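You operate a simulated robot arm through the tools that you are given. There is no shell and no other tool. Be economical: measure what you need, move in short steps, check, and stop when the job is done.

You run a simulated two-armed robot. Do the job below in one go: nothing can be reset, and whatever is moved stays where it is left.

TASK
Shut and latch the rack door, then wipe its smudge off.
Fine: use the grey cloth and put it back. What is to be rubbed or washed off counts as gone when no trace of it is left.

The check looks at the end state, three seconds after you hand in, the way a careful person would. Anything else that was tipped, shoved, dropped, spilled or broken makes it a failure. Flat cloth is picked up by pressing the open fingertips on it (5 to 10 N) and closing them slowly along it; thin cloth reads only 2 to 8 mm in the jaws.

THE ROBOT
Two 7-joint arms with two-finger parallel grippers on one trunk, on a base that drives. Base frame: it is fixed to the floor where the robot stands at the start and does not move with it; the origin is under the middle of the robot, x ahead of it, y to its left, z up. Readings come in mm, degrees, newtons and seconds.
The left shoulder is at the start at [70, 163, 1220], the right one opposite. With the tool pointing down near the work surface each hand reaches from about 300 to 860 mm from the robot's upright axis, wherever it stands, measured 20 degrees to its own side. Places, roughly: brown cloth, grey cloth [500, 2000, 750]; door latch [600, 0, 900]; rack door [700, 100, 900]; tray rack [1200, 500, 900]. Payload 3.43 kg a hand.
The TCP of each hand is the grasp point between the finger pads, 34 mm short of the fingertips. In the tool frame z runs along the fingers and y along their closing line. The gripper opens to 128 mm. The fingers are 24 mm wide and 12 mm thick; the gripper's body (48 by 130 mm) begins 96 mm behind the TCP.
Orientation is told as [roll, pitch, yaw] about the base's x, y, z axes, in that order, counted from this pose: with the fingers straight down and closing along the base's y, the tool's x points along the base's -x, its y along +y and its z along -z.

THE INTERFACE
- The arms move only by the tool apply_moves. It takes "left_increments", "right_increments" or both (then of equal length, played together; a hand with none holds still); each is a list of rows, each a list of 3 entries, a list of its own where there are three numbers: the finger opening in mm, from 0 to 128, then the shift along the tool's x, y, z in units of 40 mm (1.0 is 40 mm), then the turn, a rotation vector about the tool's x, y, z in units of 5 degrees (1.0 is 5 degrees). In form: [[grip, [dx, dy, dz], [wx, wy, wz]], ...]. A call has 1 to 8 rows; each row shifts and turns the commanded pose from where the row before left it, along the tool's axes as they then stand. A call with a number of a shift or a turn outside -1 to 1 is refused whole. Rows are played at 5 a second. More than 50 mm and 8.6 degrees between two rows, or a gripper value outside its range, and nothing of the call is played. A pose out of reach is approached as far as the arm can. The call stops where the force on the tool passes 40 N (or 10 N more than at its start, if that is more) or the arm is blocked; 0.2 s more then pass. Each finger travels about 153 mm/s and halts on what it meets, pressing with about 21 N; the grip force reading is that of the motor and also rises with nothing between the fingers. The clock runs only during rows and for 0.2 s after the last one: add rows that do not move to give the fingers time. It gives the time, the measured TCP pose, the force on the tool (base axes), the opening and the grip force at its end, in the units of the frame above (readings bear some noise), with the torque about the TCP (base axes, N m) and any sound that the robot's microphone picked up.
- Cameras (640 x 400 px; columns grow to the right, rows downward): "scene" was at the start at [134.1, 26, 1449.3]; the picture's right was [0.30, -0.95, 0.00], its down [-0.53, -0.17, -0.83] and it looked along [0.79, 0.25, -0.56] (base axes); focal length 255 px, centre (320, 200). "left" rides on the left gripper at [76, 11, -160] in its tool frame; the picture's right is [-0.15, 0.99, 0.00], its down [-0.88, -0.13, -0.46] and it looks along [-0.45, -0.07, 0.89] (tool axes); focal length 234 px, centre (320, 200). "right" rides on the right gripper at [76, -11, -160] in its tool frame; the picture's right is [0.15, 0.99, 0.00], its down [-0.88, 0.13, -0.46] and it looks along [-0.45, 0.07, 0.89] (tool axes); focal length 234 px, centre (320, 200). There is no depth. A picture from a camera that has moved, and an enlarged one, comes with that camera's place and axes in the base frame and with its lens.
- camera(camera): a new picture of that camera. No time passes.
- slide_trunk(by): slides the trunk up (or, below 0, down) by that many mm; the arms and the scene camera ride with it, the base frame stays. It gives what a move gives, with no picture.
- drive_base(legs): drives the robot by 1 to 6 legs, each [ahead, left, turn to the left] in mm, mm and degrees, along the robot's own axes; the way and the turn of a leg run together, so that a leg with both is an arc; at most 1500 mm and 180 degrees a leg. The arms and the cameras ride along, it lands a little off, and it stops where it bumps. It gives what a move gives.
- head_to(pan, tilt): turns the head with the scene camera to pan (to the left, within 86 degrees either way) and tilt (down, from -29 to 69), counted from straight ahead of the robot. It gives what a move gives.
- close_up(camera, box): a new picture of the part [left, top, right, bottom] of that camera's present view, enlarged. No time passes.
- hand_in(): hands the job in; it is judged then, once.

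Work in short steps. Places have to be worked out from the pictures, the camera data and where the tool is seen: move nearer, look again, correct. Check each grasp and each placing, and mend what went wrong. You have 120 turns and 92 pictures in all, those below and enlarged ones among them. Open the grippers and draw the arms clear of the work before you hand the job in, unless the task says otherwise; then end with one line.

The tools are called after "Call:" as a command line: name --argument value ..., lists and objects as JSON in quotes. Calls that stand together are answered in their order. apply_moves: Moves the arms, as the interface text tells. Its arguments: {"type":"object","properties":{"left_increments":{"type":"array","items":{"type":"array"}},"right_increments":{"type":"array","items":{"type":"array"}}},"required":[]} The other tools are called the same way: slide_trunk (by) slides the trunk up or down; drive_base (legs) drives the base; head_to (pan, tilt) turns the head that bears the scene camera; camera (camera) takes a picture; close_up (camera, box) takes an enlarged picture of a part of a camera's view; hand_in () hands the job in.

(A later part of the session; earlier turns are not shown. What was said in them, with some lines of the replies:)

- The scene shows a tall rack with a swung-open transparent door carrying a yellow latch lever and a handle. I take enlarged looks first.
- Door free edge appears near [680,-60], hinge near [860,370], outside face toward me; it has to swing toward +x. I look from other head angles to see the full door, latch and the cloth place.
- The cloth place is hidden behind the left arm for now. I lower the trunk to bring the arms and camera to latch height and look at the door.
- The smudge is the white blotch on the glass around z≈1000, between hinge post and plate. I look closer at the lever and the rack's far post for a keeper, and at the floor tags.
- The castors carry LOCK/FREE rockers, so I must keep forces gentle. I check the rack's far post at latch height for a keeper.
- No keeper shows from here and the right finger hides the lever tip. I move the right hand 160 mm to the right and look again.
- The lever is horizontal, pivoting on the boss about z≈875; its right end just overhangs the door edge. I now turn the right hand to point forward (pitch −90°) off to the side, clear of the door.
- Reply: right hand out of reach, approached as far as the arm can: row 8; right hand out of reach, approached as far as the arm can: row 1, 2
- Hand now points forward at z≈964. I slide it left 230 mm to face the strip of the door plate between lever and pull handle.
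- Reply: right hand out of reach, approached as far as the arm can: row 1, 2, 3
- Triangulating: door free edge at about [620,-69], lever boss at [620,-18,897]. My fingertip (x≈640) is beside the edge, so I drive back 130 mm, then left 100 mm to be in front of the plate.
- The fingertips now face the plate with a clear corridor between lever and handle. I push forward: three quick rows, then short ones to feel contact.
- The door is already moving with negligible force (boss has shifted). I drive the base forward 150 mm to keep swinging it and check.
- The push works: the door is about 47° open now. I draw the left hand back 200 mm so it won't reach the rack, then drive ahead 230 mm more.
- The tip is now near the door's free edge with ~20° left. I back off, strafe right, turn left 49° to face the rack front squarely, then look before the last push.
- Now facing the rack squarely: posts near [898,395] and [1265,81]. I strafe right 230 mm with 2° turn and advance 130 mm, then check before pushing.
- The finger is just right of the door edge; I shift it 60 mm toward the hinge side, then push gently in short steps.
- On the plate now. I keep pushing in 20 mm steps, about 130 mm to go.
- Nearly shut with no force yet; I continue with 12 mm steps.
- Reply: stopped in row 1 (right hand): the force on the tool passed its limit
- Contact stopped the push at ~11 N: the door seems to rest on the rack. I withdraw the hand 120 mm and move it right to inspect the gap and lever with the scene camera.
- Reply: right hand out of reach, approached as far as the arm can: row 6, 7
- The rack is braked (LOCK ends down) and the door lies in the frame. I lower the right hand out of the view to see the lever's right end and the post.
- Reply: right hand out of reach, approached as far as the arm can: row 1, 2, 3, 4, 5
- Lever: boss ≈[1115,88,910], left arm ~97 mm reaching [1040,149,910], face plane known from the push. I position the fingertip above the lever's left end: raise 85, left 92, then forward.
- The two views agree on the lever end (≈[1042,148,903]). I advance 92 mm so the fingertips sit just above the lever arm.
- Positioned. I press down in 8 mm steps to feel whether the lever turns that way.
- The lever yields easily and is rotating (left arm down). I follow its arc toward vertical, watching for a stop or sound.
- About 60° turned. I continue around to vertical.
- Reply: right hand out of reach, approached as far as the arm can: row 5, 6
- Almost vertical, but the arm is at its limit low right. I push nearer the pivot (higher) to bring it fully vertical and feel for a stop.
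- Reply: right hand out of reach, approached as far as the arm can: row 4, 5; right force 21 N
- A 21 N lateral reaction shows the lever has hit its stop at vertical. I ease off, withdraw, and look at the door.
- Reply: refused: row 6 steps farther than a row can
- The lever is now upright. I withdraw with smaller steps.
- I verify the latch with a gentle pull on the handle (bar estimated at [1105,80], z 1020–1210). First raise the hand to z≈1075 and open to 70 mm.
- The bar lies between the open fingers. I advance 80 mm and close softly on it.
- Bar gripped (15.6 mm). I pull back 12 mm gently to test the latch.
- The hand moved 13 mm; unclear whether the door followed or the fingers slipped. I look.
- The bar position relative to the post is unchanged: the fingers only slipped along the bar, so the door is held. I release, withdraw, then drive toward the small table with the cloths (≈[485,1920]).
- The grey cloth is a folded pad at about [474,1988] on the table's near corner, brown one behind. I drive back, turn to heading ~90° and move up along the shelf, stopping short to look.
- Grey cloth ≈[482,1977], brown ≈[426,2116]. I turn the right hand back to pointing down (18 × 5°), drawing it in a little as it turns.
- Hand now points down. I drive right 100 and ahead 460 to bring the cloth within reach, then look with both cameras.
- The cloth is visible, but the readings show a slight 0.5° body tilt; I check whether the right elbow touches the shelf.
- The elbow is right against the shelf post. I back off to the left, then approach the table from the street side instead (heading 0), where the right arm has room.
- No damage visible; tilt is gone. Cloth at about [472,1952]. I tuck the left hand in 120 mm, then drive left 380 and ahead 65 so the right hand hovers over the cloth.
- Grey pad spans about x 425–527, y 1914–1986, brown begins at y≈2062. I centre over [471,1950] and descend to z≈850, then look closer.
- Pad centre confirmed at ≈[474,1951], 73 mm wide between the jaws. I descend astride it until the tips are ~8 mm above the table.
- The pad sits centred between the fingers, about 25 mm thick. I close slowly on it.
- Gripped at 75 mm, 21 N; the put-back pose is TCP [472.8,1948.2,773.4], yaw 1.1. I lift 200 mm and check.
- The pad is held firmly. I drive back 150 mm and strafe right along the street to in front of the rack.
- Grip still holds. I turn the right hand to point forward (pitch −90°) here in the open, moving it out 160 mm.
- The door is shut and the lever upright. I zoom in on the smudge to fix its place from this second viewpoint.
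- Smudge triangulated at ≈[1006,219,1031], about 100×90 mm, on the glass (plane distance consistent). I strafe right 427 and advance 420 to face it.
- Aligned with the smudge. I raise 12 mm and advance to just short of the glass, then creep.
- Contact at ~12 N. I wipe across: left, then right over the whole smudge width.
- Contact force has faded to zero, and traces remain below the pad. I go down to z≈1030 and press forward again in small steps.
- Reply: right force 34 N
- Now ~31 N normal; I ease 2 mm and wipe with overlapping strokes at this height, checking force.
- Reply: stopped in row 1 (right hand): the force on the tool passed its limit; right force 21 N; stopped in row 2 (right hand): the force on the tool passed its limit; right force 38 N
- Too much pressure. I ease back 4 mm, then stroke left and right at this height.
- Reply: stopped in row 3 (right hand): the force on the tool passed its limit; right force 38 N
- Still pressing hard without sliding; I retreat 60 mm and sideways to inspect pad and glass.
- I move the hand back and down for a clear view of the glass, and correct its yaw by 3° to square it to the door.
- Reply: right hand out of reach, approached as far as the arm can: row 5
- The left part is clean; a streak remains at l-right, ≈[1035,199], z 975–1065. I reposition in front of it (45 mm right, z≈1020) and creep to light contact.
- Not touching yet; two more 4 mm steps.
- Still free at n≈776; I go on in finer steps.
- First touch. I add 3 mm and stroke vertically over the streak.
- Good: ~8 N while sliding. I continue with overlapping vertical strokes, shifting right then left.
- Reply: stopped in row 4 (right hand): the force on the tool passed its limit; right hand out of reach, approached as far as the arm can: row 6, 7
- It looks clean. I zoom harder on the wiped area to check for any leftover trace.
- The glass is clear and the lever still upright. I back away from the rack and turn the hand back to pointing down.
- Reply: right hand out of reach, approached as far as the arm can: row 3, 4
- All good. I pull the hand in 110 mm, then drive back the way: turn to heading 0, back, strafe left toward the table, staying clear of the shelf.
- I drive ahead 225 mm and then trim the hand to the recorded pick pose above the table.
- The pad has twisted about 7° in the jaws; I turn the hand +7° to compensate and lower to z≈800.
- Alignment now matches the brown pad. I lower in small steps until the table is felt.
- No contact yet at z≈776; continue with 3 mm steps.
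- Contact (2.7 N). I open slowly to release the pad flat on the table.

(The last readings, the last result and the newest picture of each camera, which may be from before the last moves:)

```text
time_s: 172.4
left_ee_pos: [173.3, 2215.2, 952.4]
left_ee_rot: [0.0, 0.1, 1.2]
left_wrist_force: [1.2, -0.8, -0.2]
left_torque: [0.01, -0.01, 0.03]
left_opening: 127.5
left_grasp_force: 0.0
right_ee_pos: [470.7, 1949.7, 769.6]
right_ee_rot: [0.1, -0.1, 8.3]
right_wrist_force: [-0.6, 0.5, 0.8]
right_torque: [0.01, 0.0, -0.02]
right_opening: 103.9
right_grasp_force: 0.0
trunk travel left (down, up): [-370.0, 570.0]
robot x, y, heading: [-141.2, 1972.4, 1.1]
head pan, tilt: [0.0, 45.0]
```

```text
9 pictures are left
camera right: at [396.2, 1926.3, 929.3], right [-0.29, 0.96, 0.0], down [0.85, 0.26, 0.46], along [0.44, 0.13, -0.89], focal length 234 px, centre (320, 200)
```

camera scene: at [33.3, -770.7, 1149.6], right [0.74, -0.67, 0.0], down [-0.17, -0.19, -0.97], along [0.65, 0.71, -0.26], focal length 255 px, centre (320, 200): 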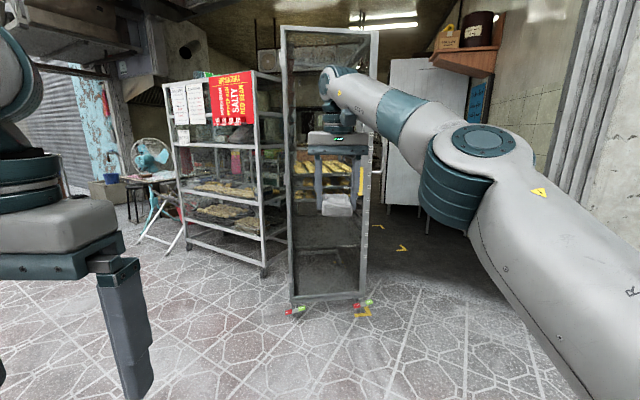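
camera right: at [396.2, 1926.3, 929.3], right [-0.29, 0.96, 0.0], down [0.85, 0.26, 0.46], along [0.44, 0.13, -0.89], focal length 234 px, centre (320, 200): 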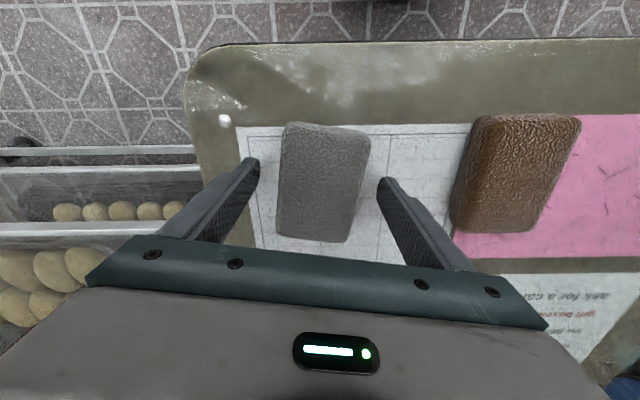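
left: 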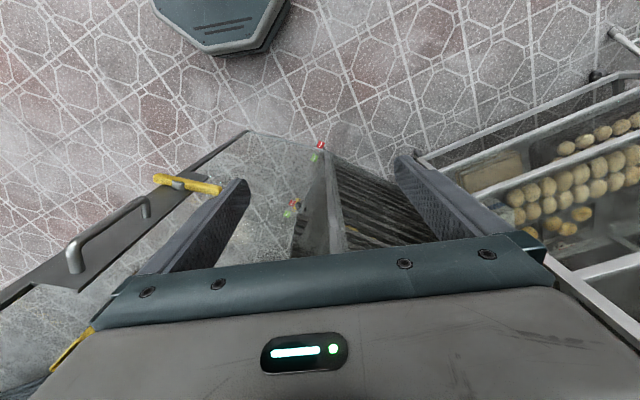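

Released and lying flat. I raise the hand straight up, then drive back from the table.

Call:
apply_moves --right_increments '[[104, [0, 0, -0.8], [0, 0, 0]], [104, [0, 0, -1], [0, 0, 0]], [104, [0, 0, -1], [0, 0, 0]], [104, [0, 0, -1], [0, 0, 0]], [104, [0, 0, -1], [0, 0, 0]], [104, [0, 0, -1], [0, 0, 0]]]'

Call:
camera --camera "right"

Call:
drive_base --legs '[[-300, 0, 0], [0, -1400, 0], [0, -1100, 0], [0, 0, 48]]'

Call:
head_to --pan -5 --tilt 12

Call:
camera --camera "scene"

```text
time_s: 173.8
left_ee_pos: [173.2, 2215.3, 953.5]
left_ee_rot: [0.1, -0.1, 1.2]
left_wrist_force: [-0.3, -0.2, -0.3]
left_torque: [0.05, -0.02, 0.01]
left_opening: 128.0
left_grasp_force: 0.1
right_ee_pos: [469.1, 1949.3, 1002.4]
right_ee_rot: [0.1, 0.0, 8.4]
right_wrist_force: [0.8, -1.3, 0.3]
right_torque: [-0.02, 0.01, -0.01]
right_opening: 104.1
right_grasp_force: 0.0
trunk travel left (down, up): [-370.0, 570.0]
robot x, y, heading: [-143.8, 1977.1, 1.1]
head pan, tilt: [0.0, 45.0]
```

```text
8 pictures are left
camera right: at [395.1, 1926.0, 1162.9], right [-0.29, 0.96, 0.0], down [0.85, 0.26, 0.46], along [0.44, 0.13, -0.89], focal length 234 px, centre (320, 200)
```

right: 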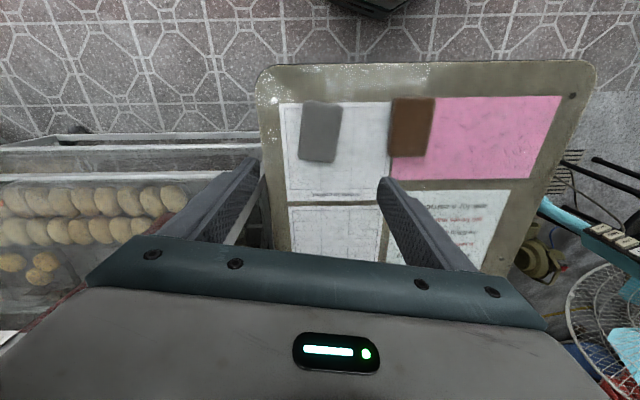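

```text
time_s: 189.9
left_ee_pos: [-388.0, -146.7, 953.3]
left_ee_rot: [-0.1, 0.0, 49.0]
left_wrist_force: [0.4, 1.0, -0.2]
left_torque: [0.0, 0.0, 0.01]
left_opening: 128.0
left_grasp_force: 0.0
right_ee_pos: [7.5, -105.2, 1001.0]
right_ee_rot: [0.1, 0.0, 56.2]
right_wrist_force: [0.3, -1.5, 0.2]
right_torque: [-0.03, -0.01, 0.01]
right_opening: 103.9
right_grasp_force: 0.0
trunk travel left (down, up): [-370.0, 570.0]
robot x, y, heading: [-423.4, -544.9, 49.0]
head pan, tilt: [0.0, 45.0]
```

```text
time_s: 190.9
left_ee_pos: [-388.7, -146.6, 952.8]
left_ee_rot: [0.0, 0.1, 49.1]
left_wrist_force: [0.1, 0.5, 0.3]
left_torque: [-0.03, 0.02, -0.04]
left_opening: 128.1
left_grasp_force: 0.1
right_ee_pos: [8.7, -106.3, 1001.6]
right_ee_rot: [0.1, 0.0, 56.3]
right_wrist_force: [-0.7, -0.1, 0.8]
right_torque: [0.0, -0.01, 0.02]
right_opening: 103.9
right_grasp_force: 0.1
trunk travel left (down, up): [-370.0, 570.0]
robot x, y, heading: [-422.0, -545.1, 49.0]
head pan, tilt: [-5.0, 12.0]
```

```text
7 pictures are left
camera scene: at [-325.0, -441.6, 1154.5], right [0.7, -0.72, 0.0], down [-0.15, -0.15, -0.98], along [0.7, 0.68, -0.21], focal length 255 px, centre (320, 200)
```

scene: 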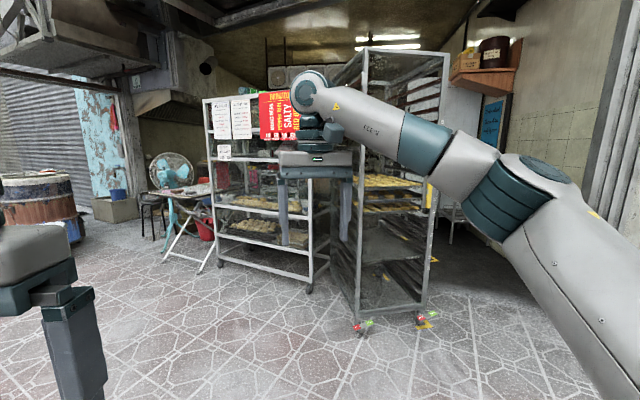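

The cloth is back in place. The arm hides the glass, so I strafe right and pan for a final check of smudge and lever.

Call:
drive_base --legs '[[0, -750, 0], [150, 0, 0]]'

Call:
head_to --pan 15 --tilt 10

Call:
camera --camera "scene"

```text
time_s: 196.0
left_ee_pos: [276.2, -527.0, 953.0]
left_ee_rot: [0.0, 0.0, 49.1]
left_wrist_force: [-0.2, 0.4, -0.4]
left_torque: [0.0, 0.04, 0.01]
left_opening: 128.0
left_grasp_force: 0.1
right_ee_pos: [673.3, -486.0, 999.9]
right_ee_rot: [0.1, 0.0, 56.2]
right_wrist_force: [0.8, 0.1, -0.9]
right_torque: [0.03, 0.04, 0.02]
right_opening: 103.7
right_grasp_force: 0.1
trunk travel left (down, up): [-370.0, 570.0]
robot x, y, heading: [239.5, -925.0, 49.3]
head pan, tilt: [-5.0, 12.0]
```

```text
time_s: 196.8
left_ee_pos: [277.0, -528.0, 953.5]
left_ee_rot: [0.0, 0.1, 49.1]
left_wrist_force: [-0.5, -0.8, 0.0]
left_torque: [0.03, 0.02, -0.03]
left_opening: 128.3
left_grasp_force: 0.0
right_ee_pos: [673.8, -486.1, 1000.9]
right_ee_rot: [0.2, 0.1, 56.4]
right_wrist_force: [0.4, 0.0, 0.1]
right_torque: [0.01, -0.02, 0.01]
right_opening: 103.7
right_grasp_force: 0.0
trunk travel left (down, up): [-370.0, 570.0]
robot x, y, heading: [239.4, -924.7, 49.4]
head pan, tilt: [15.0, 10.0]
```

```text
6 pictures are left
camera scene: at [313.5, -803.8, 1157.8], right [0.9, -0.44, 0.0], down [-0.08, -0.16, -0.98], along [0.43, 0.89, -0.17], focal length 255 px, centre (320, 200)
```

scene: 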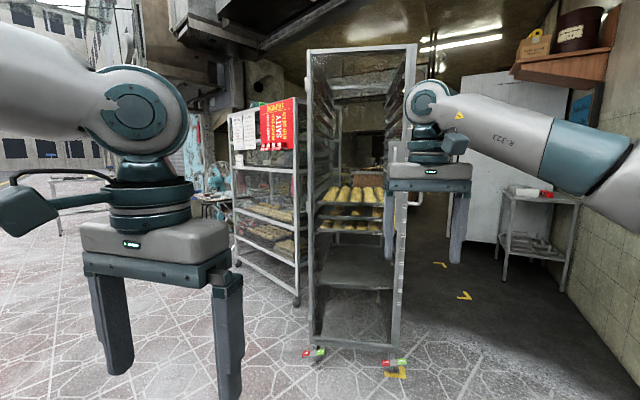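

Call:
close_up --camera "scene" --box '[305, 140, 415, 240]'

Call:
close_up --camera "scene" --box '[320, 165, 390, 215]'

```text
4.00 times, centred on (360, 190) of scene
camera zoom: at [313.5, -803.8, 1157.8], right [0.9, -0.44, 0.0], down [-0.08, -0.16, -0.98], along [0.43, 0.89, -0.17], focal length 1021 px, centre (160, 240)
```

zoom: 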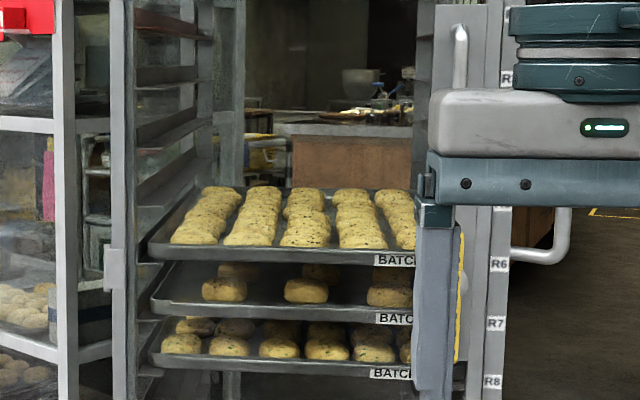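

```text
8.00 times, centred on (355, 190) of scene
camera zoom: at [313.5, -803.8, 1157.8], right [0.9, -0.44, 0.0], down [-0.08, -0.16, -0.98], along [0.43, 0.89, -0.17], focal length 2042 px, centre (40, 280)
```

zoom: 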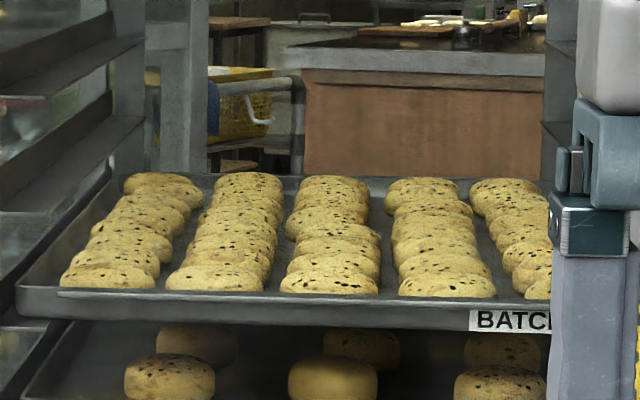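

The glass is clear of any trace, the lever is upright with the door shut, and the cloth lies back in its place; both hands are open and clear, so I hand in.

Call:
hand_in

```text
The job is handed in.
```

The rack door is shut and latched: the lever is at its stop, and the door stayed put when I pulled gently on the handle. The smudge is wiped off, with no trace left in the last close-ups. The grey cloth is back in its place on the table, and both grippers are open and clear. While repositioning by the table, the right elbow came right up against the shelf post; the shelf shows no visible shift.
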